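You operate a simulated robot arm through the tools that you are given. There is no shell and no other tool. Be economical: measure what you need, move in short steps, check, and stop when the job is done.

Carry out the task below with a simulated two-armed robot. There is one attempt and no reset: what you move stays moved.

TASK
Take the blue square insert from the steel table and put it on the top of the steel stand. Put the foam cube on the steel table away on the top of the insert bench. Put the strainer labelled "92" from the steel table on top of the blue mix card and the strainer marked "75" on top of the packing card. Put the tin that says "seals" from the steel table on the shelf of mould 56. Put the white bottle marked "WAX" from the top of the panel bench on top of the blue seat card and the white bottle labelled "OIL" in the well of the green tray. Do these in any order. Set down upright: strainer, white bottle.

It is judged by the outcome, as a careful person would: the job done as asked, and still so three seconds after it is handed in. It fails if anything else is knocked over, pushed out of place, dropped, spilled or broken. A push-on lid holds only when it is set on centred and level and pressed home; a screw cap is set on level and turned clockwise until tight.

THE ROBOT
Two 6-joint arms with two-finger parallel grippers on one trunk, on a base that drives. Base frame: it is fixed to the floor where the robot stands at the start and does not move with it; the origin is under the middle of the robot, x ahead of it, y to its left, z up; the surface under the hand at the start is at about z = 800. Lengths are in mm, angles in degrees, forces in N, time in s.
The left shoulder is at the start at [80, 216, 1547], the right one opposite. With the tool pointing down near the work surface each hand reaches from about 100 to 680 mm from the robot's upright axis, wherever it stands, measured 20 degrees to its own side. Places, roughly: blue mix card [750, 500, 750]; blue seat card [-750, 3750, 750]; blue square insert (4x4x3 cm) [500, 0, 800]; foam cube (5x5x5 cm) [500, -300, 800]; packing card [750, -250, 750]; shelf of mould 56 (22x65 cm) [340, -4080, 720]; strainer [750, 0, 750]; tin [750, 250, 750]; top of the insert bench [8000, -600, 800]; top of the steel stand [2900, -1000, 300]; well of the green tray (26x36 cm) [360, 3740, 780]; white bottle [-750, 3750, 750]. Payload 3.43 kg a hand.
The TCP of each hand is the grasp point between the finger pads, 30 mm short of the fingertips. In the tool frame z runs along the fingers and y along their closing line. The gripper opens to 94 mm. The fingers are 28 mm wide and 10 mm thick; the gripper's body (50 by 96 mm) begins 55 mm behind the TCP.
Orientation is that of the tool frame in the base frame, as a unit quaternion [x, y, z, w]. With the fingers straight down and closing along the base's y, the tool's x points along the base's -x, its y along +y and its z along -z.

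THE INTERFACE
- The arms move only by the tool arm_command. It takes "left_plan", "right_plan" or both (then of equal length, played together; a hand with none holds still); each is a list of rows, each a list of 7 numbers: the opening, from 0 (shut) to 1 (fully open), then the shift along the tool's x, y, z in units of 500 mm (1.0 is 500 mm), then the turn, a rotation vector about the tool's x, y, z in units of 45 degrees (1.0 is 45 degrees). In form: [[gripper, tx, ty, tz, ax, ay, az], ...]. A call has 1 to 20 rows; each row is the pose to reach, as a shift and turn from the pose commanded when the call began, along the tool's axes at that moment. A call with a number of a shift or a turn outside -1 to 1 is refused whole. A row lasts 0.2 s, in which the tool goes at most 50 mm and 8.6 degrees; a call with a longer step from one row to the next is refused whole, and so is a gripper value outside its range. A pose out of reach is approached as far as the arm can. The call stops where the force on the tool passes 40 N (or 10 N more than at its start, if that is more) or the arm is blocked; 0.2 s more then pass. The fingers move at their own pace (about 72 mm/s each) and stop on an object; they squeeze with about 44 N. The grip force told is the motor's: it shows also when the fingers shut on nothing. Time passes only in rows, and 0.2 s behind the last, so rows that repeat a pose let the fingers close. It gives the time, the measured TCP pose, the force on the tool (base axes), the opening and the grip force at its end, in the units of the frame above (readings bear some noise), with the torque about the TCP (base axes, N m) and any sound that the robot's microphone picked up, and new pictures: "pictures" is both (left out), scene, wrist or none (wrist: the cameras of the hands that moved).
- Cameras (640 x 400 px; columns grow to the right, rows downward): "scene" is now at [89.7, 17.4, 1699.9]; the picture's right is [0.25, -0.97, 0.00], its down [-0.81, -0.21, -0.55] and it looks along [0.54, 0.14, -0.83] (base axes); focal length 286 px, centre (320, 200). "left" rides on the left gripper at [76, -14, -102] in its tool frame; the picture's right is [0.18, 0.98, 0.00], its down [-0.75, 0.14, -0.64] and it looks along [-0.63, 0.12, 0.77] (tool axes); focal length 243 px, centre (320, 200). "right" rides on the right gripper at [76, 14, -103] in its tool frame; the picture's right is [-0.18, 0.98, 0.00], its down [-0.75, -0.14, -0.64] and it looks along [-0.63, -0.12, 0.77] (tool axes); focal length 243 px, centre (320, 200). There is no depth. A picture from a camera that has moved, and an enlarged one, comes with that camera's place and axes in the base frame and with its lens. The place of the scene camera against the robot may be out by one fixed shift of up to 12 mm in any direction.
- lift_body(by): slides the trunk up (or, below 0, down) by that many mm; the arms and the scene camera ride with it, the base frame stays. It gives what a move gives, with no picture.
- roll_base(legs): drives the robot by 1 to 6 legs, each [ahead, left, turn to the left] in mm, mm and degrees, along the robot's own axes; the way and the turn of a leg run together, so that a leg with both is an arc; at most 1500 mm and 180 degrees a leg. The arms and the cameras ride along, it lands a little off, and it stops where it bumps. It gives what a move gives, and a new picture of the scene camera.
- pan_tilt(pan, tilt): turns the head with the scene camera to pan (to the left, within 86 degrees either way) and tilt (down, from -29 to 69), counted from straight ahead of the robot. It gives what a move gives, and a new picture of the scene camera.
- zoom(camera, box): a new picture of the part [left, top, right, bottom] of that camera's present view, enlarged. No time passes.
- sign_off(): hands the job in; it is judged then, once.

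Go step by step. Nothing tells you exact positions but the pictures and the camera data: compare them with the known pose of the tool, close in by small moves and look again before you grip or let go. The budget is 207 turns and 260 pictures, counting those below and the enlarged ones. Unless the task says otherwise, let go and move clear before handing in.

The tools are called after ">>>" as name(argument=value, ...) on one line, values as JSON. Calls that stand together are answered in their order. arm_command: Moves the arms, as the interface text tells. Its arguments: {"type":"object","properties":{"left_plan":{"type":"array","items":{"type":"array","items":{"type":"number"}}},"right_plan":{"type":"array","items":{"type":"array","items":{"type":"number"}}},"pictures":{"type":"string","enum":["both","scene","wrist","none"]}},"required":[]} The other tools are called the same way: lift_body (by) slides the trunk up or down; roll_base (legs) drives the base; pan_tilt (pan, tilt) turns the head that bears the scene camera; zoom (camera, box) takes an enlarged picture of a part of a camera's view; sign_off () hands the job in.

At the start:

```text
t: 0.0
left_position: [532.8, 356.7, 1011.1]
left_tcp_rot: [-0.001, 1.0, 0.0, 0.0]
left_force: [-0.5, -0.2, -0.1]
left_torque: [0.03, -0.01, 0.03]
left_grip_width: 94.1
left_grip_force: 0.1
right_position: [624.9, -218.6, 1012.0]
right_tcp_rot: [0.0, 1.0, 0.0, 0.0]
right_force: [0.0, 0.1, -0.2]
right_torque: [0.02, 0.03, 0.03]
right_grip_width: 94.0
right_grip_force: 0.2
trunk travel left (down, up): [-776.0, 64.0]
robot x, y, heading: [3.5, -0.9, -0.0]
head pan, tilt: [14.3, 56.3]
```

scene: 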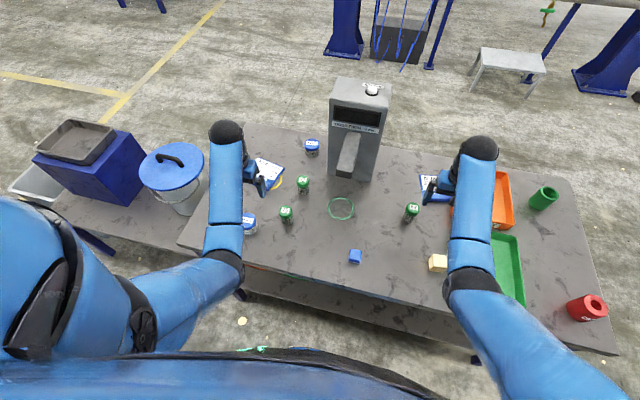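
right: 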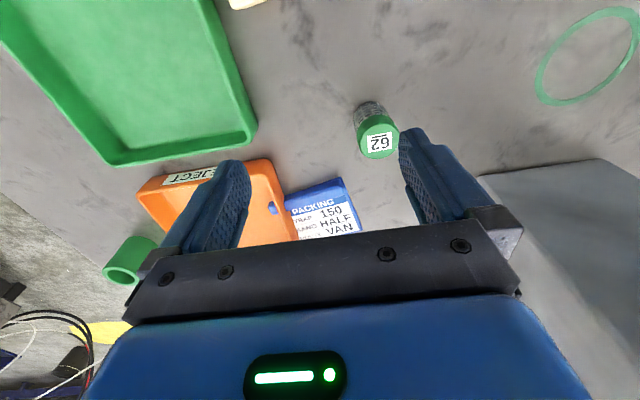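
left: 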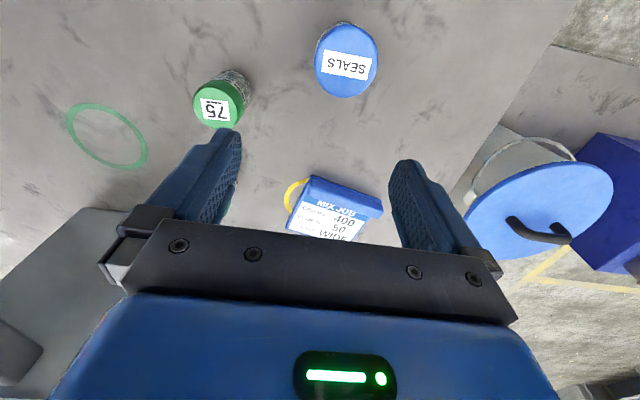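

I see the table with strainers (green lids), tins (blue lids), a blue cube, foam cube and cards. I'll enlarge the views to read the labels.

>>> zoom(camera="scene", box=[180, 120, 340, 240])

>>> zoom(camera="scene", box=[320, 160, 480, 280])

```text
3.33 times, centred on (260, 180) of scene
camera zoom: at [89.7, 17.4, 1699.9], right [0.25, -0.97, 0.0], down [-0.81, -0.21, -0.55], along [0.54, 0.14, -0.83], focal length 952 px, centre (520, 267)
```

zoom: 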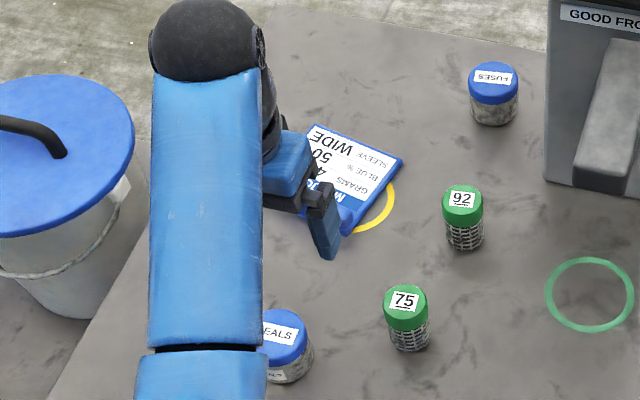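

```text
3.33 times, centred on (400, 220) of scene
camera zoom: at [89.7, 17.4, 1699.9], right [0.25, -0.97, 0.0], down [-0.81, -0.21, -0.55], along [0.54, 0.14, -0.83], focal length 952 px, centre (53, 133)
```

zoom: 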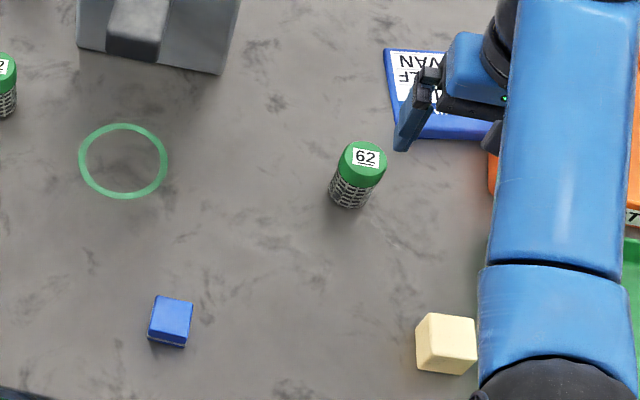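

Left camera and scene agree that the table is at z≈800. The "75" is near (548,259), the "92" near (689,240), the SEALS tin near (497,377). I'll raise both hands 200 mm and lower the trunk for more reach and a closer view.

>>> arm_command(left_plan=[[1, 0, 0, -0.1, 0, 0, 0], [1, 0, 0, -0.2, 0, 0, 0], [1, 0, 0, -0.3, 0, 0, 0], [1, 0, 0, -0.4, 0, 0, 0]], right_plan=[[1, 0, 0, -0.1, 0, 0, 0], [1, 0, 0, -0.2, 0, 0, 0], [1, 0, 0, -0.3, 0, 0, 0], [1, 0, 0, -0.4, 0, 0, 0]], pictures="none")

>>> lift_body(by=-200)

>>> pan_tilt(pan=0, tilt=55)

```text
t: 1.0
left_position: [624.9, 383.9, 1091.6]
left_tcp_rot: [0.0, 1.0, 0.0, 0.0]
left_force: [0.4, 0.8, 0.4]
left_torque: [-0.03, 0.01, 0.01]
left_grip_width: 94.1
left_grip_force: 0.0
left hand out of reach, approached as far as the arm can: row 1, 2, 3, 4
right_position: [700.6, -215.8, 1159.1]
right_tcp_rot: [0.001, 1.0, -0.001, -0.001]
right_force: [-0.2, 0.6, -0.2]
right_torque: [0.0, 0.01, -0.01]
right_grip_width: 94.1
right_grip_force: 0.0
right hand out of reach, approached as far as the arm can: row 2, 3, 4
trunk travel left (down, up): [-776.0, 64.0]
robot x, y, heading: [0.8, -3.1, -0.1]
head pan, tilt: [14.3, 56.3]
```

```text
t: 3.2
left_position: [623.7, 383.6, 892.3]
left_tcp_rot: [0.001, 1.0, -0.001, 0.0]
left_force: [0.1, -0.1, 0.5]
left_torque: [0.01, -0.01, 0.0]
left_grip_width: 94.0
left_grip_force: 0.1
right_position: [699.4, -216.9, 958.9]
right_tcp_rot: [0.0, 1.0, 0.0, 0.0]
right_force: [0.6, 0.1, -0.6]
right_torque: [0.05, 0.01, 0.01]
right_grip_width: 94.0
right_grip_force: 0.1
trunk travel left (down, up): [-576.0, 264.0]
robot x, y, heading: [-2.5, 1.5, 0.3]
head pan, tilt: [14.3, 56.3]
```

```text
t: 3.9
left_position: [623.2, 384.4, 893.1]
left_tcp_rot: [-0.001, 1.0, 0.0, 0.0]
left_force: [0.0, 0.7, -0.3]
left_torque: [-0.02, -0.02, -0.01]
left_grip_width: 94.0
left_grip_force: 0.1
right_position: [700.1, -217.8, 960.0]
right_tcp_rot: [0.0, 1.0, 0.0, 0.0]
right_force: [-0.4, 0.6, -0.9]
right_torque: [-0.01, -0.03, -0.01]
right_grip_width: 94.2
right_grip_force: 0.1
trunk travel left (down, up): [-576.0, 264.0]
robot x, y, heading: [1.9, -0.9, -0.4]
head pan, tilt: [0.0, 55.0]
camera scene: at [93.4, 0.0, 1501.5], right [0.0, -1.0, 0.0], down [-0.82, 0.0, -0.57], along [0.57, 0.0, -0.82], focal length 286 px, centre (320, 200)
```

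scene: 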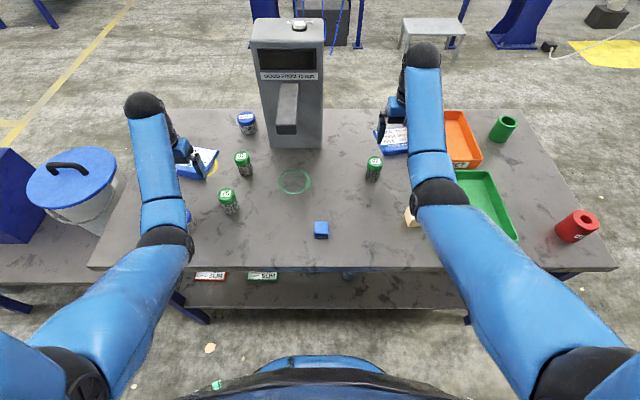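

Room remains ahead of the base. I'll bring the left hand above the "92" and look with the wrist camera.

>>> arm_command(left_plan=[[1, -0.035, -0.073, -0.02, 0, 0, 0], [1, -0.07, -0.146, -0.04, 0, 0, 0], [1, -0.105, -0.219, -0.06, 0, 0, 0], [1, -0.14, -0.292, -0.08, 0, 0, 0]])

```text
t: 4.9
left_position: [695.1, 237.2, 931.0]
left_tcp_rot: [0.0, 1.0, 0.002, 0.0]
left_force: [0.0, -1.1, 0.3]
left_torque: [0.04, 0.01, 0.01]
left_grip_width: 93.8
left_grip_force: 0.2
left hand out of reach, approached as far as the arm can: row 1
right_position: [699.4, -217.7, 958.3]
right_tcp_rot: [0.0, 1.0, 0.002, -0.001]
right_force: [-0.9, -0.6, 0.2]
right_torque: [0.0, 0.0, 0.0]
right_grip_width: 94.3
right_grip_force: 0.0
trunk travel left (down, up): [-576.0, 264.0]
robot x, y, heading: [-2.3, -1.5, -0.0]
head pan, tilt: [0.0, 55.0]
camera scene: at [94.0, -2.0, 1501.4], right [0.0, -1.0, 0.0], down [-0.82, 0.0, -0.57], along [0.57, 0.0, -0.82], focal length 286 px, centre (320, 200)
camera left: at [618.9, 222.5, 1033.3], right [-0.18, 0.98, 0.0], down [0.75, 0.14, 0.64], along [0.63, 0.12, -0.77], focal length 243 px, centre (320, 200)
```

scene: 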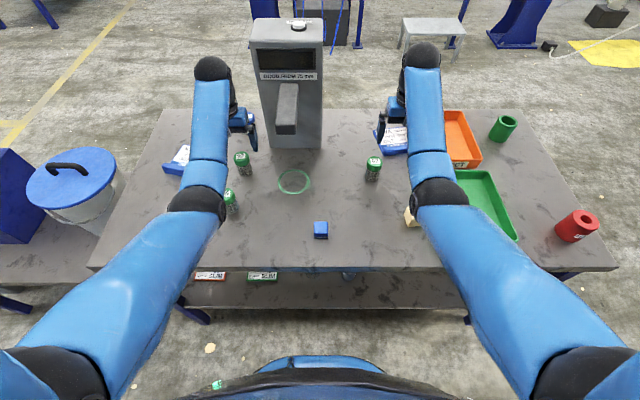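
left: 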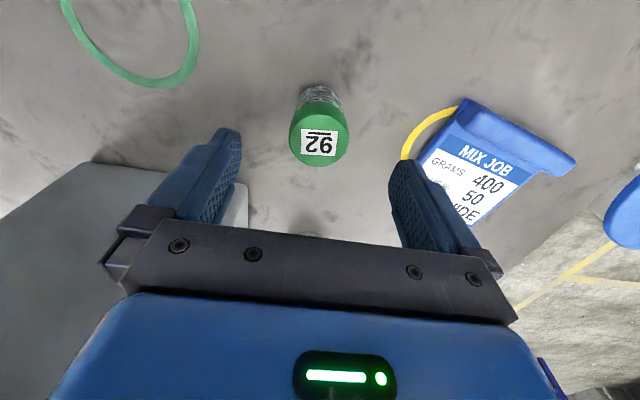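

The "92" is between the fingers' line at about (692,237). Descending to z≈843 and gripping.

>>> arm_command(left_plan=[[1, 0.004, 0, 0.06, 0, 0, 0], [1, 0.006, 0, 0.12, 0, 0, 0], [1, 0.006, 0, 0.176, 0, 0, 0], [0, 0.006, 0, 0.176, 0, 0, 0], [0, 0.006, 0, 0.176, 0, 0, 0], [0, 0.006, 0, 0.176, 0, 0, 0]], pictures="wrist")

```text
t: 6.3
left_position: [692.0, 236.8, 842.8]
left_tcp_rot: [0.0, 1.0, 0.0, 0.0]
left_force: [0.4, -0.3, 0.0]
left_torque: [0.0, 0.04, 0.0]
left_grip_width: 48.6
left_grip_force: 44.4
right_position: [699.5, -216.5, 959.6]
right_tcp_rot: [0.0, 1.0, -0.001, -0.001]
right_force: [0.0, -0.7, -0.1]
right_torque: [0.01, -0.01, 0.02]
right_grip_width: 94.1
right_grip_force: 0.0
trunk travel left (down, up): [-576.0, 264.0]
robot x, y, heading: [2.7, 0.5, 0.0]
head pan, tilt: [0.0, 55.0]
camera left: at [614.7, 223.6, 944.9], right [-0.18, 0.98, 0.0], down [0.75, 0.14, 0.64], along [0.63, 0.12, -0.77], focal length 243 px, centre (320, 200)
```

left: 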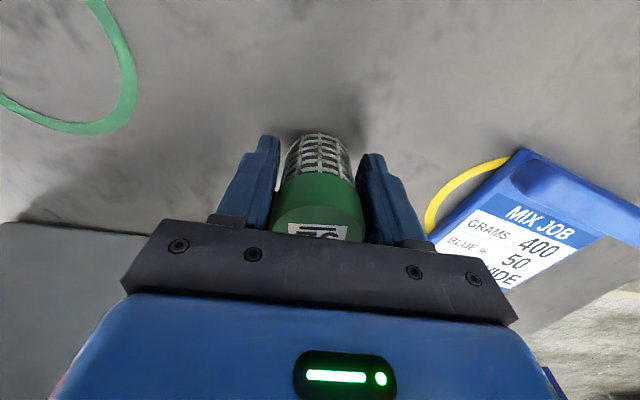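

Gripped (48.6 mm). I lift the strainer, pull back toward (640,400), then drive the base ahead 110 mm for reach.

>>> arm_command(left_plan=[[0, 0, 0, -0.06, 0, 0, 0], [0, 0, 0, -0.12, 0, 0, 0], [0, 0.02, 0.08, -0.15, 0, 0, 0], [0, 0.05, 0.16, -0.15, 0, 0, 0], [0, 0.08, 0.24, -0.15, 0, 0, 0], [0, 0.1, 0.32, -0.15, 0, 0, 0]], pictures="none")

>>> roll_base(legs=[[110, 0, 0]])

```text
t: 7.7
left_position: [642.0, 397.6, 917.1]
left_tcp_rot: [-0.001, 1.0, -0.002, 0.0]
left_force: [0.8, -0.3, 0.3]
left_torque: [0.01, 0.0, -0.03]
left_grip_width: 48.5
left_grip_force: 44.7
right_position: [698.9, -216.8, 959.7]
right_tcp_rot: [0.0, 1.0, -0.001, 0.0]
right_force: [-0.2, 0.0, 0.4]
right_torque: [-0.01, 0.01, 0.02]
right_grip_width: 93.7
right_grip_force: 0.0
trunk travel left (down, up): [-576.0, 264.0]
robot x, y, heading: [0.6, -0.2, 0.1]
head pan, tilt: [0.0, 55.0]
```

```text
t: 8.9
left_position: [750.1, 399.4, 918.9]
left_tcp_rot: [-0.001, 1.0, 0.0, 0.0]
left_force: [-0.7, 0.0, -1.3]
left_torque: [0.0, -0.01, -0.04]
left_grip_width: 48.4
left_grip_force: 43.9
right_position: [807.2, -214.9, 961.5]
right_tcp_rot: [-0.001, 1.0, 0.0, 0.001]
right_force: [-0.4, -0.1, 0.3]
right_torque: [0.01, -0.05, 0.02]
right_grip_width: 94.1
right_grip_force: 0.0
trunk travel left (down, up): [-576.0, 264.0]
robot x, y, heading: [109.3, -0.3, 0.2]
head pan, tilt: [0.0, 55.0]
camera scene: at [200.4, 0.6, 1501.8], right [0.0, -1.0, 0.0], down [-0.82, 0.0, -0.58], along [0.58, 0.0, -0.82], focal length 286 px, centre (320, 200)
```

scene: 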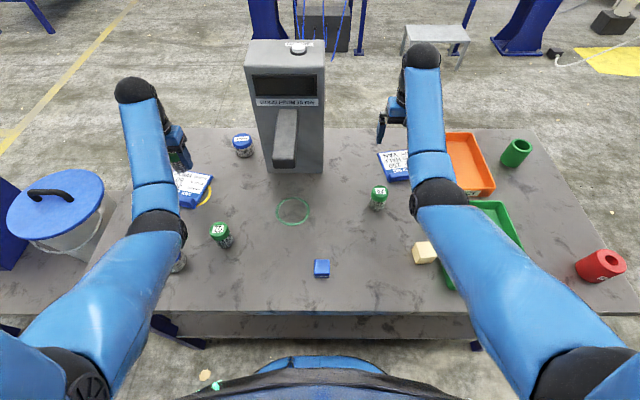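

Base moved 109 mm. I check the card and the held strainer from the left wrist camera.

>>> zoom(camera="left", box=[0, 0, 640, 400])

>>> zoom(camera="scene", box=[140, 130, 260, 220])

>>> zoom(camera="scene", box=[350, 110, 510, 210])

```text
1.00 times, centred on (320, 200) of left (not enlarged: the box is as wide or as high as the picture)
camera zoom: at [671.8, 384.7, 1019.6], right [-0.19, 0.98, 0.0], down [0.75, 0.14, 0.64], along [0.63, 0.12, -0.77], focal length 243 px, centre (320, 200)
```

zoom: 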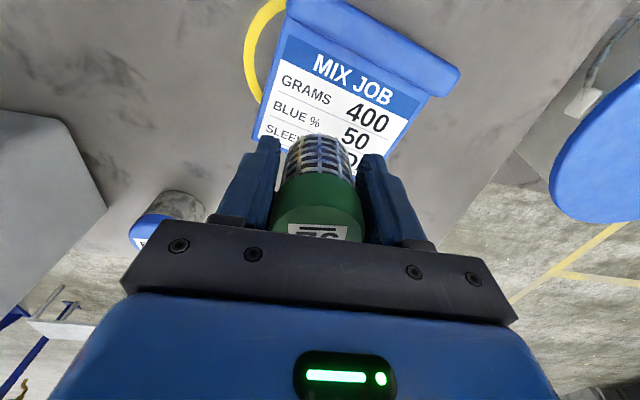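

```text
4.44 times, centred on (200, 175) of scene
camera zoom: at [200.4, 0.6, 1501.8], right [0.0, -1.0, 0.0], down [-0.82, 0.0, -0.58], along [0.58, 0.0, -0.82], focal length 1269 px, centre (853, 311)
```

zoom: 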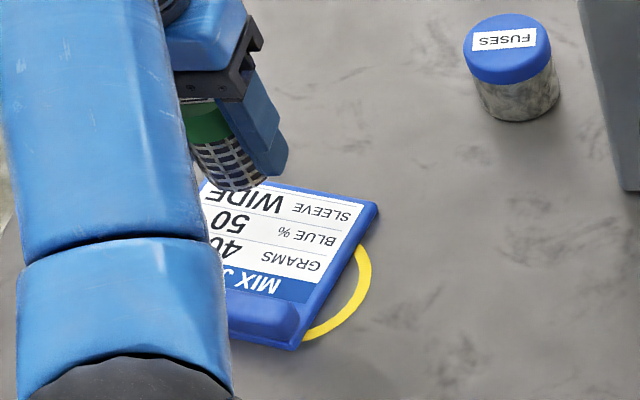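

```text
4.00 times, centred on (430, 160) of scene
camera zoom: at [200.4, 0.6, 1501.8], right [0.0, -1.0, 0.0], down [-0.82, 0.0, -0.58], along [0.58, 0.0, -0.82], focal length 1142 px, centre (-120, 360)
```

zoom: 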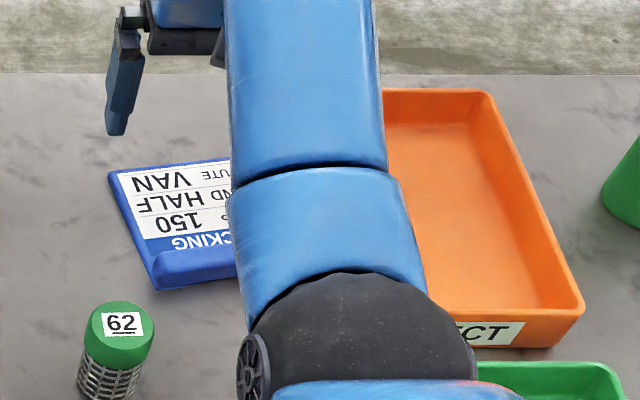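

Card writing area is centred near (750,413). I shift 14 mm left and descend gently toward the card.

>>> arm_command(left_plan=[[0, 0, 0.028, 0.04, 0, 0, 0], [0, -0.002, 0.028, 0.09, 0, 0, 0], [0, -0.002, 0.028, 0.11, 0, 0, 0]], pictures="wrist")

```text
t: 9.7
left_position: [751.7, 412.8, 862.4]
left_tcp_rot: [-0.002, 1.0, 0.001, 0.0]
left_force: [-0.4, -0.1, -0.5]
left_torque: [-0.03, 0.04, 0.0]
left_grip_width: 48.6
left_grip_force: 43.9
right_position: [810.4, -215.9, 958.8]
right_tcp_rot: [-0.002, 1.0, 0.0, -0.002]
right_force: [0.4, 0.0, -0.3]
right_torque: [0.01, 0.01, -0.02]
right_grip_width: 94.0
right_grip_force: 0.1
trunk travel left (down, up): [-576.0, 264.0]
robot x, y, heading: [107.2, 2.2, 0.3]
head pan, tilt: [0.0, 55.0]
camera left: at [674.7, 399.1, 963.3], right [-0.19, 0.98, 0.0], down [0.75, 0.14, 0.64], along [0.63, 0.12, -0.77], focal length 243 px, centre (320, 200)
```

left: 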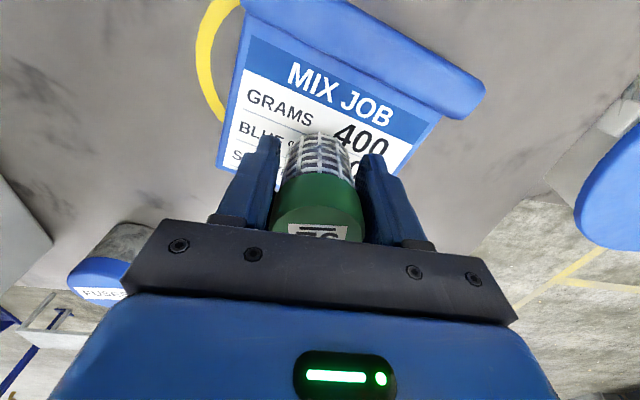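

>>> arm_command(left_plan=[[0, 0, 0, 0.006, 0, 0, 0], [0, 0, 0, 0.012, 0, 0, 0], [0, 0, 0, 0.016, 0, 0, 0]], pictures="none")

```text
t: 10.5
left_position: [751.1, 412.2, 853.3]
left_tcp_rot: [-0.002, 1.0, 0.0, 0.0]
left_force: [-0.8, -0.1, -1.6]
left_torque: [0.01, 0.04, 0.02]
left_grip_width: 48.4
left_grip_force: 44.4
right_position: [808.8, -214.5, 960.4]
right_tcp_rot: [-0.002, 1.0, 0.0, 0.0]
right_force: [0.1, 0.5, -0.4]
right_torque: [0.02, -0.02, 0.01]
right_grip_width: 94.2
right_grip_force: 0.0
trunk travel left (down, up): [-576.0, 264.0]
robot x, y, heading: [109.9, 3.5, 0.2]
head pan, tilt: [0.0, 55.0]
```

>>> arm_command(left_plan=[[0, 0, 0, 0.003, 0, 0, 0], [0, 0, 0, 0.006, 0, 0, 0], [0, 0, 0, 0.008, 0, 0, 0]], pictures="wrist")

```text
t: 11.3
left_position: [751.6, 412.8, 853.1]
left_tcp_rot: [-0.002, 1.0, 0.001, 0.002]
left_force: [1.0, 3.0, 12.5]
left_torque: [0.07, -0.05, 0.02]
left_grip_width: 48.6
left_grip_force: 44.5
right_position: [807.8, -214.6, 960.7]
right_tcp_rot: [-0.002, 1.0, 0.0, 0.001]
right_force: [0.1, -1.0, 0.7]
right_torque: [-0.02, 0.01, 0.0]
right_grip_width: 94.1
right_grip_force: 0.1
trunk travel left (down, up): [-576.0, 264.0]
robot x, y, heading: [106.6, 0.0, 0.2]
head pan, tilt: [0.0, 55.0]
camera left: at [674.1, 398.3, 954.2], right [-0.19, 0.98, 0.0], down [0.75, 0.14, 0.65], along [0.63, 0.12, -0.76], focal length 243 px, centre (320, 200)
```

left: 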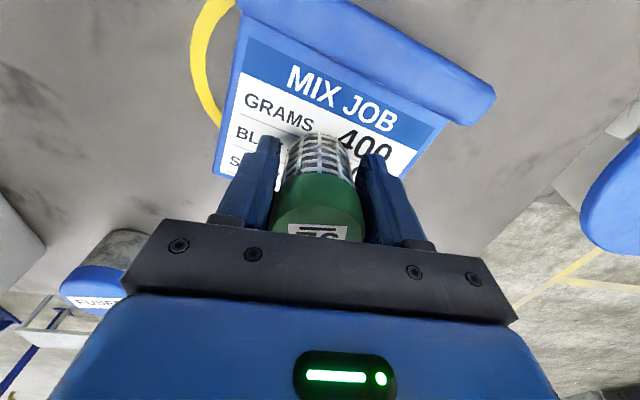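

Contact on the card (12.5 N). Release and rise.

>>> arm_command(left_plan=[[0.2, 0, 0, -0.004, 0, 0, 0], [0.8, 0, 0, -0.006, 0, 0, 0], [0.9, 0, 0, -0.006, 0, 0, 0], [0.9, 0, 0, -0.04, 0, 0, 0], [0.9, 0, 0, -0.12, 0, 0, 0], [0.9, 0.03, 0, -0.2, 0, 0, 0]], pictures="wrist")

```text
t: 12.7
left_position: [753.8, 418.8, 933.9]
left_tcp_rot: [-0.002, 1.0, 0.0, 0.0]
left_force: [-0.5, 0.7, -0.8]
left_torque: [0.02, -0.02, -0.03]
left_grip_width: 84.6
left_grip_force: 0.1
left hand out of reach, approached as far as the arm can: row 6
right_position: [808.5, -216.0, 960.2]
right_tcp_rot: [-0.002, 1.0, 0.001, 0.0]
right_force: [0.6, 0.2, -0.3]
right_torque: [0.02, 0.0, -0.01]
right_grip_width: 94.1
right_grip_force: 0.1
trunk travel left (down, up): [-576.0, 264.0]
robot x, y, heading: [109.4, -1.3, 0.1]
head pan, tilt: [0.0, 55.0]
camera left: at [678.4, 406.2, 1035.2], right [-0.19, 0.98, 0.0], down [0.75, 0.14, 0.64], along [0.63, 0.12, -0.77], focal length 243 px, centre (320, 200)
```

left: 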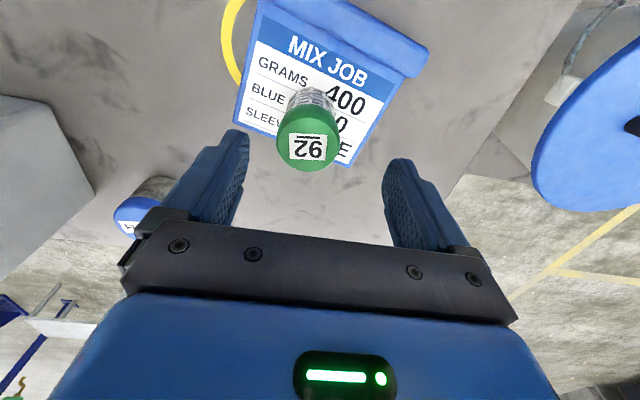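

The "92" stands upright on the mix card. Next, the left hand goes above the "75".

>>> arm_command(left_plan=[[0.9, 0.07, -0.05, 0, 0, 0, 0], [0.9, 0.14, -0.11, 0, 0, 0, 0], [0.9, 0.21, -0.16, 0, 0, 0, 0], [0.9, 0.28, -0.22, 0, 0, 0, 0], [0.9, 0.35, -0.27, 0, 0, 0, 0], [0.9, 0.41, -0.32, 0, 0, 0, 0]], pictures="wrist")

```text
t: 13.7
left_position: [700.8, 347.1, 862.5]
left_tcp_rot: [-0.004, 1.0, 0.007, 0.016]
left_force: [-1.7, -0.5, 1.5]
left_torque: [0.04, -0.07, 0.02]
left_grip_width: 84.3
left_grip_force: 0.0
left hand out of reach, approached as far as the arm can: row 1, 2, 3, 4
right_position: [807.9, -216.3, 959.9]
right_tcp_rot: [-0.002, 1.0, 0.0, 0.001]
right_force: [-0.1, -0.7, 0.3]
right_torque: [0.04, -0.03, 0.0]
right_grip_width: 93.8
right_grip_force: 0.0
trunk travel left (down, up): [-576.0, 264.0]
robot x, y, heading: [111.0, -0.4, 0.4]
head pan, tilt: [0.0, 55.0]
stopped in row 4 (left hand): the force on the tool passed its limit at 64 N (the readings are from after the stop); the commanded pose is now the measured one
camera left: at [621.3, 331.3, 962.0], right [-0.19, 0.98, 0.01], down [0.73, 0.14, 0.67], along [0.65, 0.13, -0.75], focal length 243 px, centre (320, 200)
```

left: 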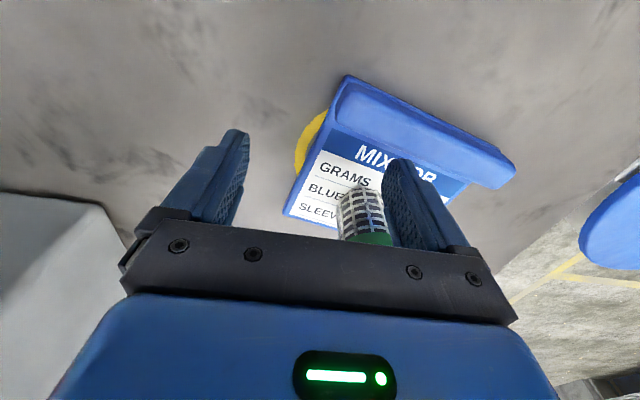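

The hand dipped and touched something. I stop and look before moving.

>>> zoom(camera="scene", box=[120, 110, 280, 210])

>>> zoom(camera="left", box=[270, 60, 530, 260])

```text
4.00 times, centred on (200, 160) of scene
camera zoom: at [200.2, -0.9, 1501.6], right [0.0, -1.0, 0.0], down [-0.82, 0.0, -0.57], along [0.57, 0.0, -0.82], focal length 1142 px, centre (800, 360)
```

zoom: 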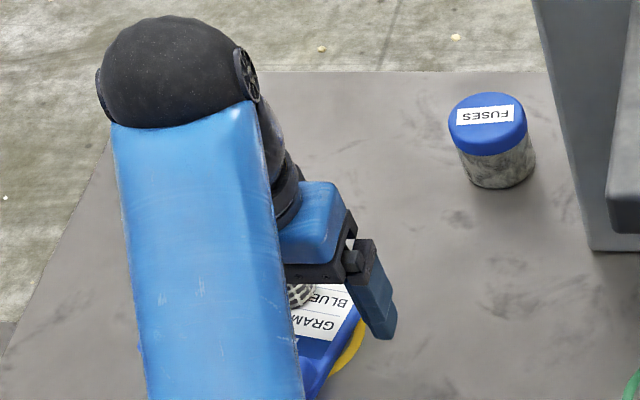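

```text
2.00 times, centred on (400, 160) of left
camera zoom: at [621.3, 331.3, 962.0], right [-0.19, 0.98, 0.01], down [0.73, 0.14, 0.67], along [0.65, 0.13, -0.75], focal length 485 px, centre (160, 280)
```

zoom: 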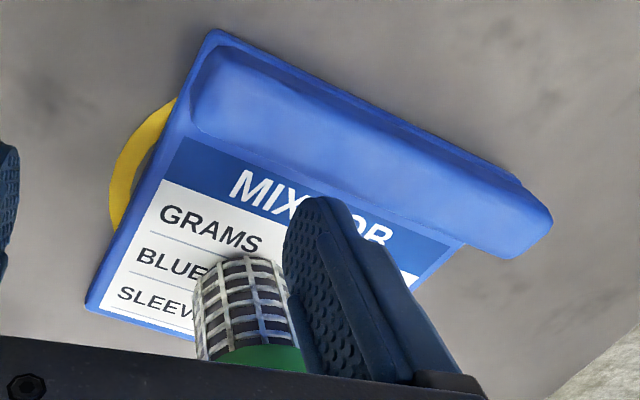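

The strainer seems still upright on its card; the finger sits beside it. I back the hand straight toward the robot at this height, then rise.

>>> arm_command(left_plan=[[0.9, 0.04, 0, 0, 0, 0, 0], [0.9, 0.1, 0, 0, 0, 0, 0], [0.9, 0.17, 0, 0, 0, 0, 0]], pictures="none")

>>> lift_body(by=80)

>>> zoom(camera="left", box=[0, 0, 640, 400])

```text
t: 14.1
left_position: [692.8, 349.9, 862.6]
left_tcp_rot: [-0.001, 1.0, 0.01, 0.026]
left_force: [-3.6, -3.6, 12.5]
left_torque: [0.48, 0.32, 0.19]
left_grip_width: 83.0
left_grip_force: 0.0
left hand out of reach, approached as far as the arm can: row 1, 2
right_position: [808.1, -216.5, 960.3]
right_tcp_rot: [-0.001, 1.0, 0.0, 0.001]
right_force: [0.5, 0.2, 0.3]
right_torque: [-0.03, 0.01, 0.0]
right_grip_width: 93.9
right_grip_force: 0.1
trunk travel left (down, up): [-576.0, 264.0]
robot x, y, heading: [110.5, 1.9, -0.3]
head pan, tilt: [0.0, 55.0]
stopped in row 2 (left hand): the force on the tool passed its limit at 50 N (the readings are from after the stop); the commanded pose is now the measured one
```

```text
t: 15.3
left_position: [693.3, 349.6, 940.5]
left_tcp_rot: [-0.001, 1.0, 0.01, 0.025]
left_force: [-0.7, -0.2, 0.8]
left_torque: [0.01, 0.03, -0.01]
left_grip_width: 84.8
left_grip_force: 0.0
right_position: [809.4, -215.0, 1040.0]
right_tcp_rot: [-0.001, 1.0, 0.0, 0.0]
right_force: [-0.1, 0.6, 0.7]
right_torque: [0.04, -0.01, 0.0]
right_grip_width: 93.8
right_grip_force: 0.0
trunk travel left (down, up): [-656.0, 184.0]
robot x, y, heading: [110.9, -1.0, 0.1]
head pan, tilt: [0.0, 55.0]
```

```text
1.00 times, centred on (320, 200) of left (not enlarged: the box is as wide or as high as the picture)
camera zoom: at [611.6, 334.2, 1037.4], right [-0.19, 0.98, 0.01], down [0.72, 0.13, 0.68], along [0.67, 0.13, -0.73], focal length 243 px, centre (320, 200)
```

zoom: 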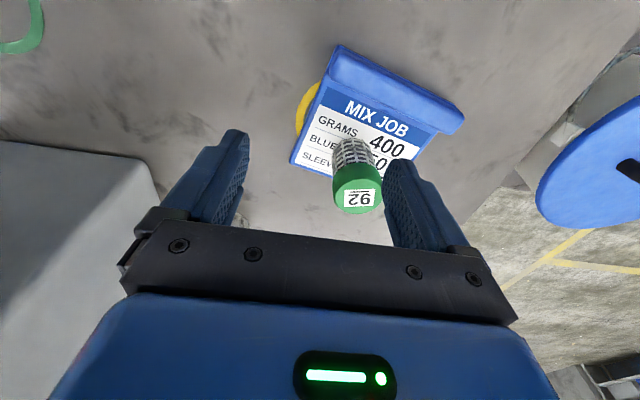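

The "92" remains upright on its card. I check the scene for the tins and the arm's posture.

>>> pan_tilt(pan=25, tilt=60)

```text
t: 16.2
left_position: [694.2, 349.2, 939.9]
left_tcp_rot: [-0.002, 1.0, 0.01, 0.025]
left_force: [-0.1, 0.2, -0.2]
left_torque: [-0.04, -0.02, 0.0]
left_grip_width: 84.7
left_grip_force: 0.1
right_position: [810.1, -214.4, 1039.3]
right_tcp_rot: [-0.001, 1.0, 0.0, -0.001]
right_force: [1.2, -0.8, -0.2]
right_torque: [-0.04, -0.02, 0.01]
right_grip_width: 93.6
right_grip_force: 0.1
trunk travel left (down, up): [-656.0, 184.0]
robot x, y, heading: [111.4, 2.3, 0.1]
head pan, tilt: [25.0, 60.0]
camera scene: at [191.8, 28.9, 1575.5], right [0.42, -0.91, 0.0], down [-0.78, -0.37, -0.5], along [0.45, 0.21, -0.87], focal length 286 px, centre (320, 200)
```

scene: 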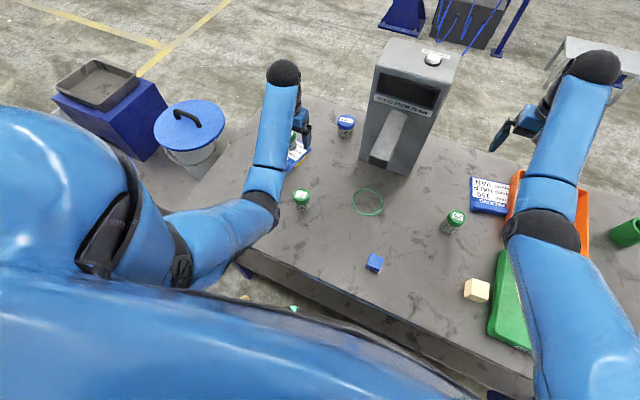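

The elbow hangs low over the SEALS tin, probably what was touched. I raise the trunk and look for the tin.

>>> lift_body(by=130)

>>> arm_command(left_plan=[[0.9, 0.03, 0, 0.05, 0, 0, 0], [0.9, 0.06, 0, 0.1, 0, 0, 0]], pictures="both")

```text
t: 17.8
left_position: [693.5, 349.7, 1070.6]
left_tcp_rot: [-0.001, 1.0, 0.009, 0.025]
left_force: [-0.2, -0.1, -0.2]
left_torque: [0.02, 0.02, 0.01]
left_grip_width: 84.7
left_grip_force: 0.0
right_position: [810.2, -215.4, 1169.9]
right_tcp_rot: [0.0, 1.0, 0.0, 0.001]
right_force: [-0.9, 1.4, -0.8]
right_torque: [-0.01, 0.01, -0.01]
right_grip_width: 93.9
right_grip_force: 0.1
trunk travel left (down, up): [-786.0, 54.0]
robot x, y, heading: [107.7, 1.7, -0.1]
head pan, tilt: [25.0, 60.0]
```

```text
t: 18.4
left_position: [666.0, 351.1, 1018.7]
left_tcp_rot: [-0.001, 1.0, 0.01, 0.026]
left_force: [0.3, -0.5, 0.3]
left_torque: [-0.01, -0.01, 0.01]
left_grip_width: 84.4
left_grip_force: 0.1
right_position: [809.8, -214.6, 1169.4]
right_tcp_rot: [-0.001, 1.0, 0.0, 0.0]
right_force: [-0.3, 0.4, 0.4]
right_torque: [0.02, 0.0, -0.01]
right_grip_width: 94.2
right_grip_force: 0.0
trunk travel left (down, up): [-786.0, 54.0]
robot x, y, heading: [111.7, -3.5, -0.0]
head pan, tilt: [25.0, 60.0]
camera scene: at [190.7, 29.2, 1705.6], right [0.42, -0.91, 0.0], down [-0.78, -0.37, -0.5], along [0.45, 0.21, -0.87], focal length 286 px, centre (320, 200)
camera left: at [583.1, 334.7, 1116.4], right [-0.19, 0.98, 0.01], down [0.72, 0.13, 0.68], along [0.67, 0.13, -0.73], focal length 243 px, centre (320, 200)
```

scene: 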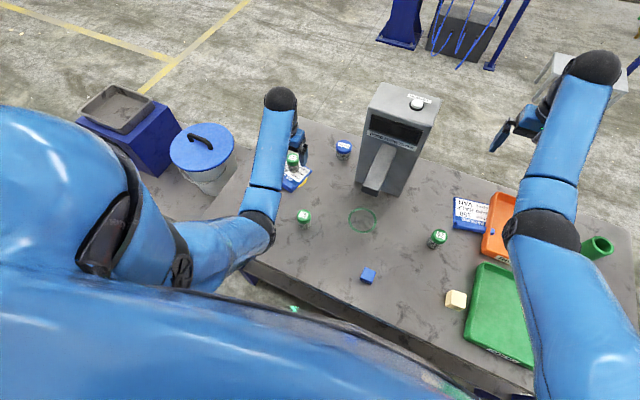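
left: 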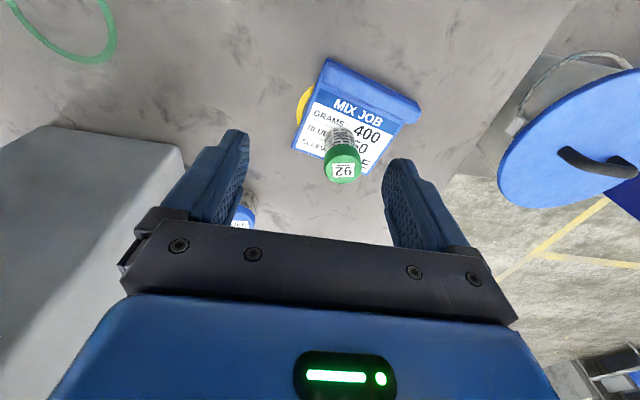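

The tin's place is hidden by the elbow. I back the base up to bring it into view.

>>> roll_base(legs=[[-160, 0, 0]])

>>> zoom(camera="left", box=[0, 0, 640, 400])

```text
t: 19.8
left_position: [507.9, 351.0, 1015.9]
left_tcp_rot: [-0.002, 1.0, 0.01, 0.024]
left_force: [0.8, 0.6, 0.5]
left_torque: [0.0, 0.04, 0.02]
left_grip_width: 84.5
left_grip_force: 0.0
right_position: [653.3, -215.1, 1166.4]
right_tcp_rot: [-0.002, 1.0, 0.001, -0.002]
right_force: [0.0, 0.1, -0.8]
right_torque: [0.01, 0.04, -0.03]
right_grip_width: 94.1
right_grip_force: 0.0
trunk travel left (down, up): [-786.0, 54.0]
robot x, y, heading: [-51.8, 0.3, 0.2]
head pan, tilt: [25.0, 60.0]
camera scene: at [36.0, 28.6, 1705.1], right [0.43, -0.9, 0.0], down [-0.79, -0.37, -0.5], along [0.45, 0.21, -0.87], focal length 286 px, centre (320, 200)
```

scene: 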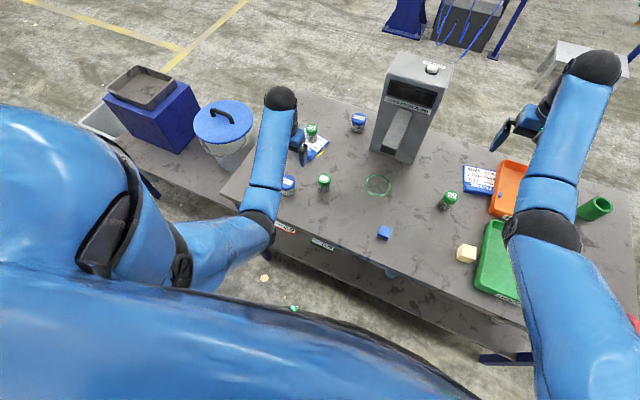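

```text
1.00 times, centred on (320, 200) of left (not enlarged: the box is as wide or as high as the picture)
camera zoom: at [425.8, 334.9, 1114.7], right [-0.19, 0.98, 0.01], down [0.72, 0.13, 0.68], along [0.67, 0.14, -0.73], focal length 243 px, centre (320, 200)
```

zoom: 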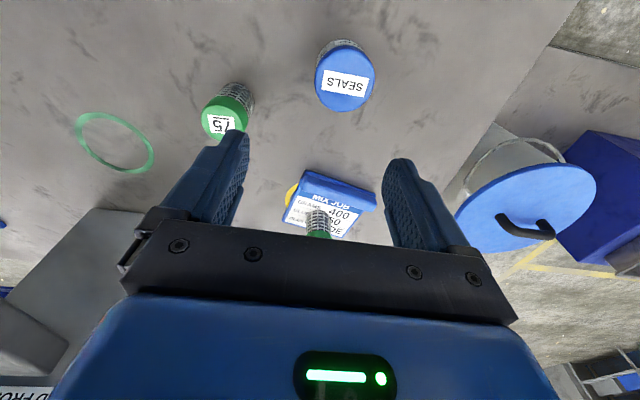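

Tin and strainer are unmoved. I now go above the "75", with the trunk high, and level the tool.

>>> arm_command(left_plan=[[0.9, -0.03, -0.06, 0.03, 0.012, 0.03, 0], [0.9, -0.06, -0.12, 0.08, 0.025, 0.061, 0], [0.9, -0.084, -0.186, 0.12, 0.025, 0.061, 0]], pictures="wrist")

```text
t: 20.6
left_position: [551.0, 259.0, 960.6]
left_tcp_rot: [-0.003, 1.0, 0.0, 0.001]
left_force: [-0.8, 0.4, 0.0]
left_torque: [0.02, 0.03, 0.03]
left_grip_width: 84.7
left_grip_force: 0.1
right_position: [651.4, -214.6, 1168.4]
right_tcp_rot: [-0.001, 1.0, 0.0, 0.0]
right_force: [-0.2, -0.1, 0.5]
right_torque: [0.0, -0.07, 0.03]
right_grip_width: 94.2
right_grip_force: 0.0
trunk travel left (down, up): [-786.0, 54.0]
robot x, y, heading: [-49.9, 3.0, 0.4]
head pan, tilt: [25.0, 60.0]
camera left: at [473.8, 245.3, 1061.7], right [-0.19, 0.98, 0.0], down [0.75, 0.14, 0.64], along [0.63, 0.12, -0.77], focal length 243 px, centre (320, 200)
```

left: 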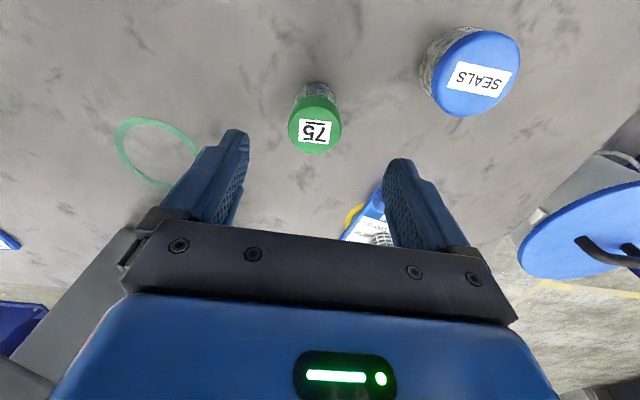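

>>> arm_command(left_plan=[[0.9, 0.006, -0.006, 0.08, 0, 0, 0], [0.9, 0.006, -0.006, 0.16, 0, 0, 0], [0.9, 0.006, -0.006, 0.234, 0, 0, 0], [0, 0.006, -0.006, 0.234, 0, 0, 0], [0, 0.006, -0.006, 0.234, 0, 0, 0], [0, 0.006, -0.006, 0.234, 0, 0, 0], [0, 0.006, -0.006, 0.17, 0, 0, 0], [0, 0.006, -0.006, 0.08, 0, 0, 0], [0, 0.006, -0.006, 0.0, 0, 0, 0]], pictures="wrist")

```text
t: 22.6
left_position: [547.3, 255.7, 958.1]
left_tcp_rot: [-0.003, 1.0, 0.0, 0.001]
left_force: [-0.2, -0.5, -0.7]
left_torque: [-0.01, 0.01, 0.03]
left_grip_width: 48.9
left_grip_force: 44.3
right_position: [649.6, -215.0, 1169.1]
right_tcp_rot: [-0.001, 1.0, 0.001, -0.001]
right_force: [0.3, 0.4, 0.3]
right_torque: [-0.03, -0.01, 0.0]
right_grip_width: 94.2
right_grip_force: 0.1
trunk travel left (down, up): [-786.0, 54.0]
robot x, y, heading: [-50.3, 3.5, 0.2]
head pan, tilt: [25.0, 60.0]
camera left: at [470.5, 242.6, 1060.8], right [-0.19, 0.98, 0.0], down [0.75, 0.14, 0.64], along [0.63, 0.12, -0.77], focal length 243 px, centre (320, 200)
```

left: 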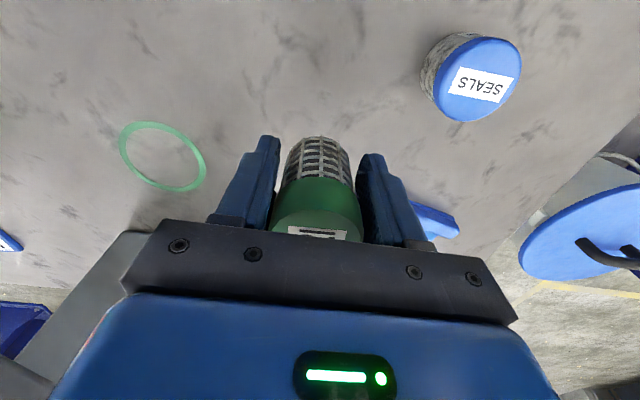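

Holding the "75". I drive right 440 mm and ahead 160 mm to face the packing card.

>>> roll_base(legs=[[0, -440, 0], [160, 0, 0]])

>>> pan_tilt(pan=10, tilt=58)

>>> zoom(camera="left", box=[0, 0, 640, 400])

```text
t: 26.2
left_position: [704.8, -177.4, 960.6]
left_tcp_rot: [-0.002, 1.0, 0.0, 0.002]
left_force: [0.1, -0.6, -0.3]
left_torque: [-0.02, -0.04, 0.03]
left_grip_width: 48.8
left_grip_force: 43.9
right_position: [806.6, -648.6, 1172.0]
right_tcp_rot: [-0.001, 1.0, 0.0, 0.001]
right_force: [0.4, -0.1, -0.3]
right_torque: [-0.01, -0.04, 0.0]
right_grip_width: 94.1
right_grip_force: 0.1
trunk travel left (down, up): [-786.0, 54.0]
robot x, y, heading: [109.0, -435.6, 0.1]
head pan, tilt: [25.0, 60.0]
camera scene: at [186.3, -406.7, 1705.8], right [0.43, -0.9, 0.0], down [-0.78, -0.37, -0.5], along [0.46, 0.21, -0.86], focal length 286 px, centre (320, 200)
```

scene: 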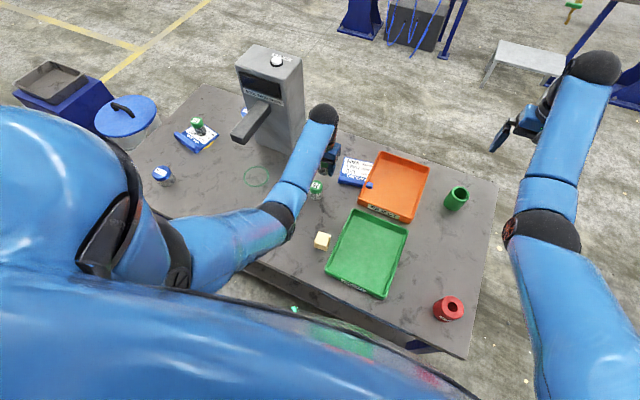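

```text
t: 27.0
left_position: [706.8, -177.6, 960.5]
left_tcp_rot: [-0.002, 1.0, 0.0, 0.001]
left_force: [-1.0, -0.1, -1.4]
left_torque: [0.0, 0.02, 0.0]
left_grip_width: 48.6
left_grip_force: 43.8
right_position: [809.4, -648.1, 1170.1]
right_tcp_rot: [-0.002, 1.0, 0.0, 0.0]
right_force: [-0.5, 0.1, 0.0]
right_torque: [0.02, -0.02, -0.04]
right_grip_width: 93.9
right_grip_force: 0.0
trunk travel left (down, up): [-786.0, 54.0]
robot x, y, heading: [114.6, -435.3, -0.0]
head pan, tilt: [10.0, 58.0]
camera scene: at [198.1, -422.0, 1707.8], right [0.18, -0.98, 0.0], down [-0.83, -0.15, -0.53], along [0.52, 0.09, -0.85], focal length 286 px, centre (320, 200)
```

scene: 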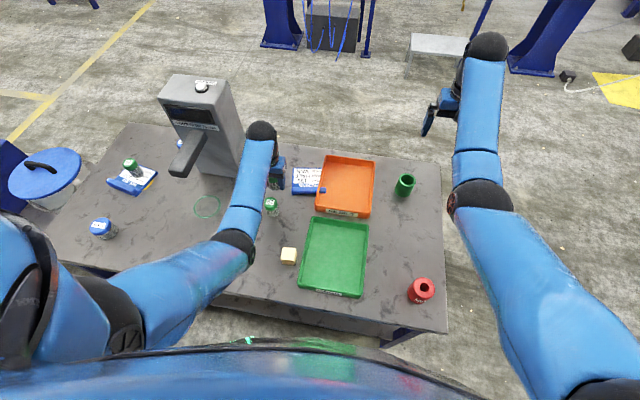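

```text
1.00 times, centred on (320, 200) of left (not enlarged: the box is as wide or as high as the picture)
camera zoom: at [630.2, -191.7, 1060.4], right [-0.19, 0.98, 0.0], down [0.75, 0.14, 0.64], along [0.63, 0.12, -0.77], focal length 243 px, centre (320, 200)
```

zoom: 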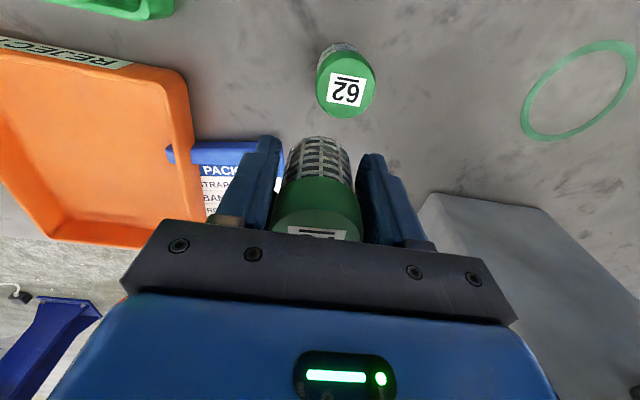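

The 62 strainer and orange tray are clear of the path. I extend the hand high above the packing card, with the trunk still high so the elbow stays up.

>>> arm_command(left_plan=[[0, -0.05, -0.03, -0.04, 0, 0, 0], [0, -0.11, -0.07, -0.08, 0, 0, 0], [0, -0.17, -0.1, -0.08, 0, 0, 0], [0, -0.236, -0.134, -0.08, 0, 0, 0]], pictures="both")

```text
t: 28.0
left_position: [823.4, -247.0, 993.1]
left_tcp_rot: [-0.002, 1.0, 0.001, -0.002]
left_force: [-5.2, -0.1, -9.7]
left_torque: [0.01, -0.35, -0.02]
left_grip_width: 48.8
left_grip_force: 44.6
right_position: [811.2, -649.9, 1168.0]
right_tcp_rot: [-0.002, 1.0, 0.0, -0.001]
right_force: [0.7, -0.3, -0.8]
right_torque: [-0.02, 0.01, 0.01]
right_grip_width: 94.3
right_grip_force: 0.1
trunk travel left (down, up): [-786.0, 54.0]
robot x, y, heading: [110.6, -433.5, 0.3]
head pan, tilt: [10.0, 58.0]
camera scene: at [200.4, -423.6, 1707.4], right [0.18, -0.98, 0.0], down [-0.84, -0.15, -0.53], along [0.52, 0.1, -0.85], focal length 286 px, centre (320, 200)
camera left: at [747.1, -261.2, 1095.9], right [-0.19, 0.98, 0.0], down [0.76, 0.14, 0.64], along [0.63, 0.12, -0.77], focal length 243 px, centre (320, 200)
```

scene: 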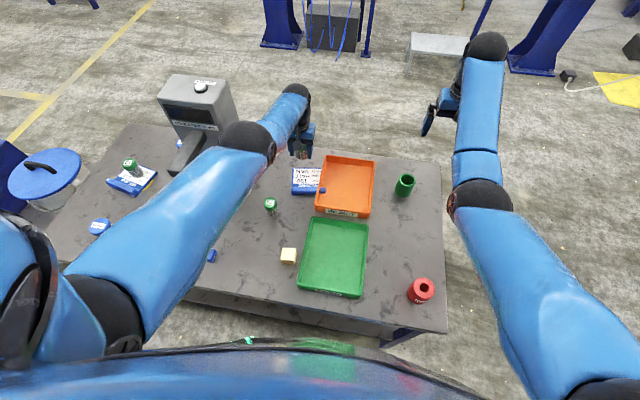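
left: 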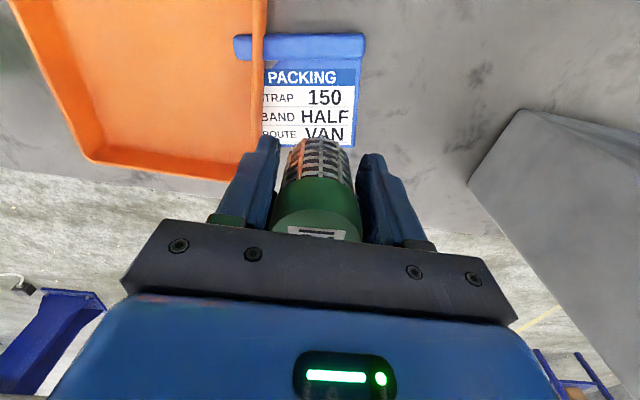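

The card's flat area spans x≈795–886, y≈-305…-195; the tray rim is at y≈-305. I lower the trunk 105 mm, then shift to (836,-240).

>>> lift_body(by=-105)

>>> arm_command(left_plan=[[0, -0.02, 0.01, 0.0, 0, 0, 0], [0, -0.024, 0.014, 0.02, 0, 0, 0]], pictures="wrist")

```text
t: 29.4
left_position: [825.2, -245.9, 893.1]
left_tcp_rot: [-0.002, 1.0, 0.0, 0.001]
left_force: [0.2, 0.0, -0.3]
left_torque: [0.01, 0.04, 0.02]
left_grip_width: 48.9
left_grip_force: 44.1
right_position: [808.8, -649.5, 1062.9]
right_tcp_rot: [-0.001, 1.0, 0.0, 0.001]
right_force: [0.4, -0.1, -0.4]
right_torque: [0.0, 0.01, 0.01]
right_grip_width: 94.1
right_grip_force: 0.1
trunk travel left (down, up): [-681.0, 159.0]
robot x, y, heading: [110.1, -437.2, -0.1]
head pan, tilt: [10.0, 58.0]
```

```text
t: 30.0
left_position: [824.2, -240.6, 893.7]
left_tcp_rot: [-0.002, 1.0, 0.0, 0.001]
left_force: [-0.8, -0.7, -0.1]
left_torque: [0.0, 0.03, 0.03]
left_grip_width: 48.6
left_grip_force: 44.2
left hand out of reach, approached as far as the arm can: row 1, 2
right_position: [809.8, -649.0, 1064.7]
right_tcp_rot: [-0.002, 1.0, 0.0, 0.0]
right_force: [0.9, 0.2, -0.1]
right_torque: [0.01, 0.01, 0.02]
right_grip_width: 93.8
right_grip_force: 0.0
trunk travel left (down, up): [-681.0, 159.0]
robot x, y, heading: [108.3, -437.1, 0.2]
head pan, tilt: [10.0, 58.0]
camera left: at [747.0, -253.7, 995.2], right [-0.19, 0.98, 0.0], down [0.75, 0.14, 0.64], along [0.63, 0.12, -0.77], focal length 243 px, centre (320, 200)
```

left: 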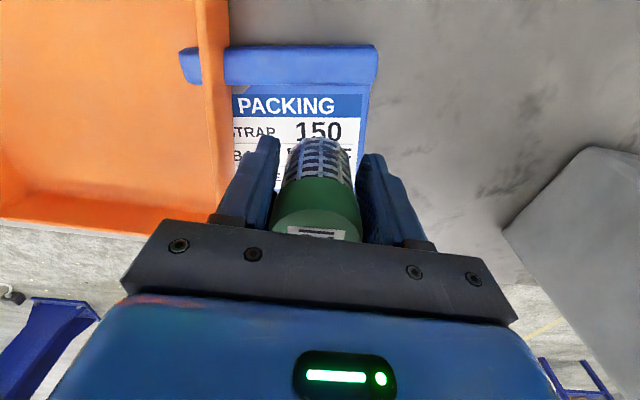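

At the stretch limit; I drive 14 mm ahead and lower the trunk most of the remaining height.

>>> roll_base(legs=[[14, 0, 0]])

>>> lift_body(by=-32)

>>> zoom(camera="left", box=[0, 0, 640, 400])

```text
t: 30.8
left_position: [834.5, -239.9, 896.3]
left_tcp_rot: [-0.002, 1.0, 0.0, 0.003]
left_force: [-0.6, 0.2, -0.2]
left_torque: [0.0, -0.03, 0.05]
left_grip_width: 48.6
left_grip_force: 44.2
right_position: [819.7, -647.5, 1066.5]
right_tcp_rot: [-0.002, 1.0, 0.0, 0.001]
right_force: [-1.1, 0.6, 0.7]
right_torque: [-0.04, -0.04, 0.0]
right_grip_width: 94.4
right_grip_force: 0.1
trunk travel left (down, up): [-681.0, 159.0]
robot x, y, heading: [124.2, -433.9, 0.3]
head pan, tilt: [10.0, 58.0]
camera scene: at [207.5, -421.9, 1603.2], right [0.18, -0.98, 0.0], down [-0.83, -0.15, -0.53], along [0.52, 0.09, -0.85], focal length 286 px, centre (320, 200)
```

scene: 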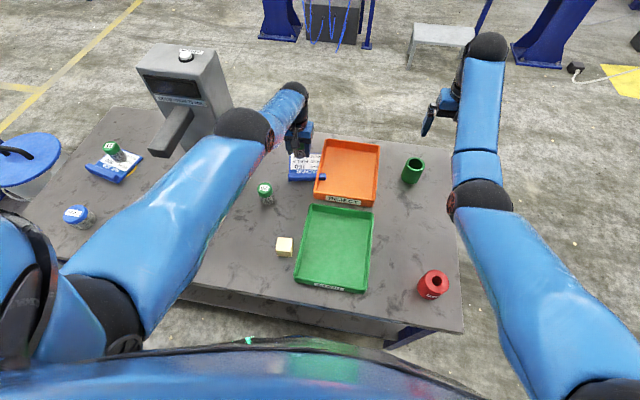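

```text
t: 31.5
left_position: [836.9, -239.6, 863.1]
left_tcp_rot: [-0.002, 1.0, 0.0, 0.002]
left_force: [0.2, 0.0, -0.5]
left_torque: [0.04, 0.02, 0.03]
left_grip_width: 48.7
left_grip_force: 44.0
right_position: [823.5, -649.3, 1032.2]
right_tcp_rot: [-0.001, 1.0, 0.0, 0.0]
right_force: [0.2, -0.5, 0.6]
right_torque: [-0.01, -0.03, -0.01]
right_grip_width: 93.9
right_grip_force: 0.0
trunk travel left (down, up): [-649.0, 191.0]
robot x, y, heading: [122.8, -433.4, -0.1]
head pan, tilt: [10.0, 58.0]
```

```text
1.00 times, centred on (320, 200) of left (not enlarged: the box is as wide or as high as the picture)
camera zoom: at [759.8, -253.6, 964.0], right [-0.19, 0.98, 0.0], down [0.75, 0.14, 0.64], along [0.63, 0.12, -0.76], focal length 243 px, centre (320, 200)
```

zoom: 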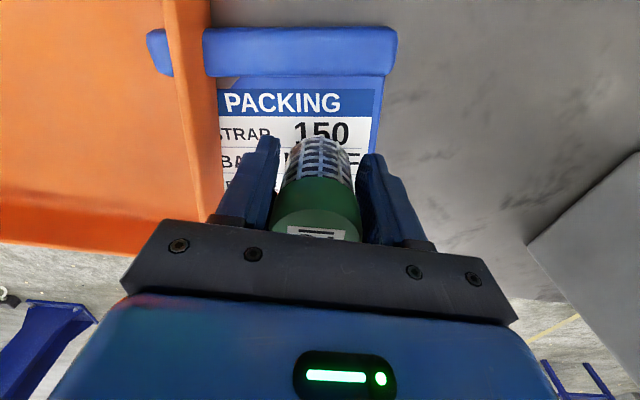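

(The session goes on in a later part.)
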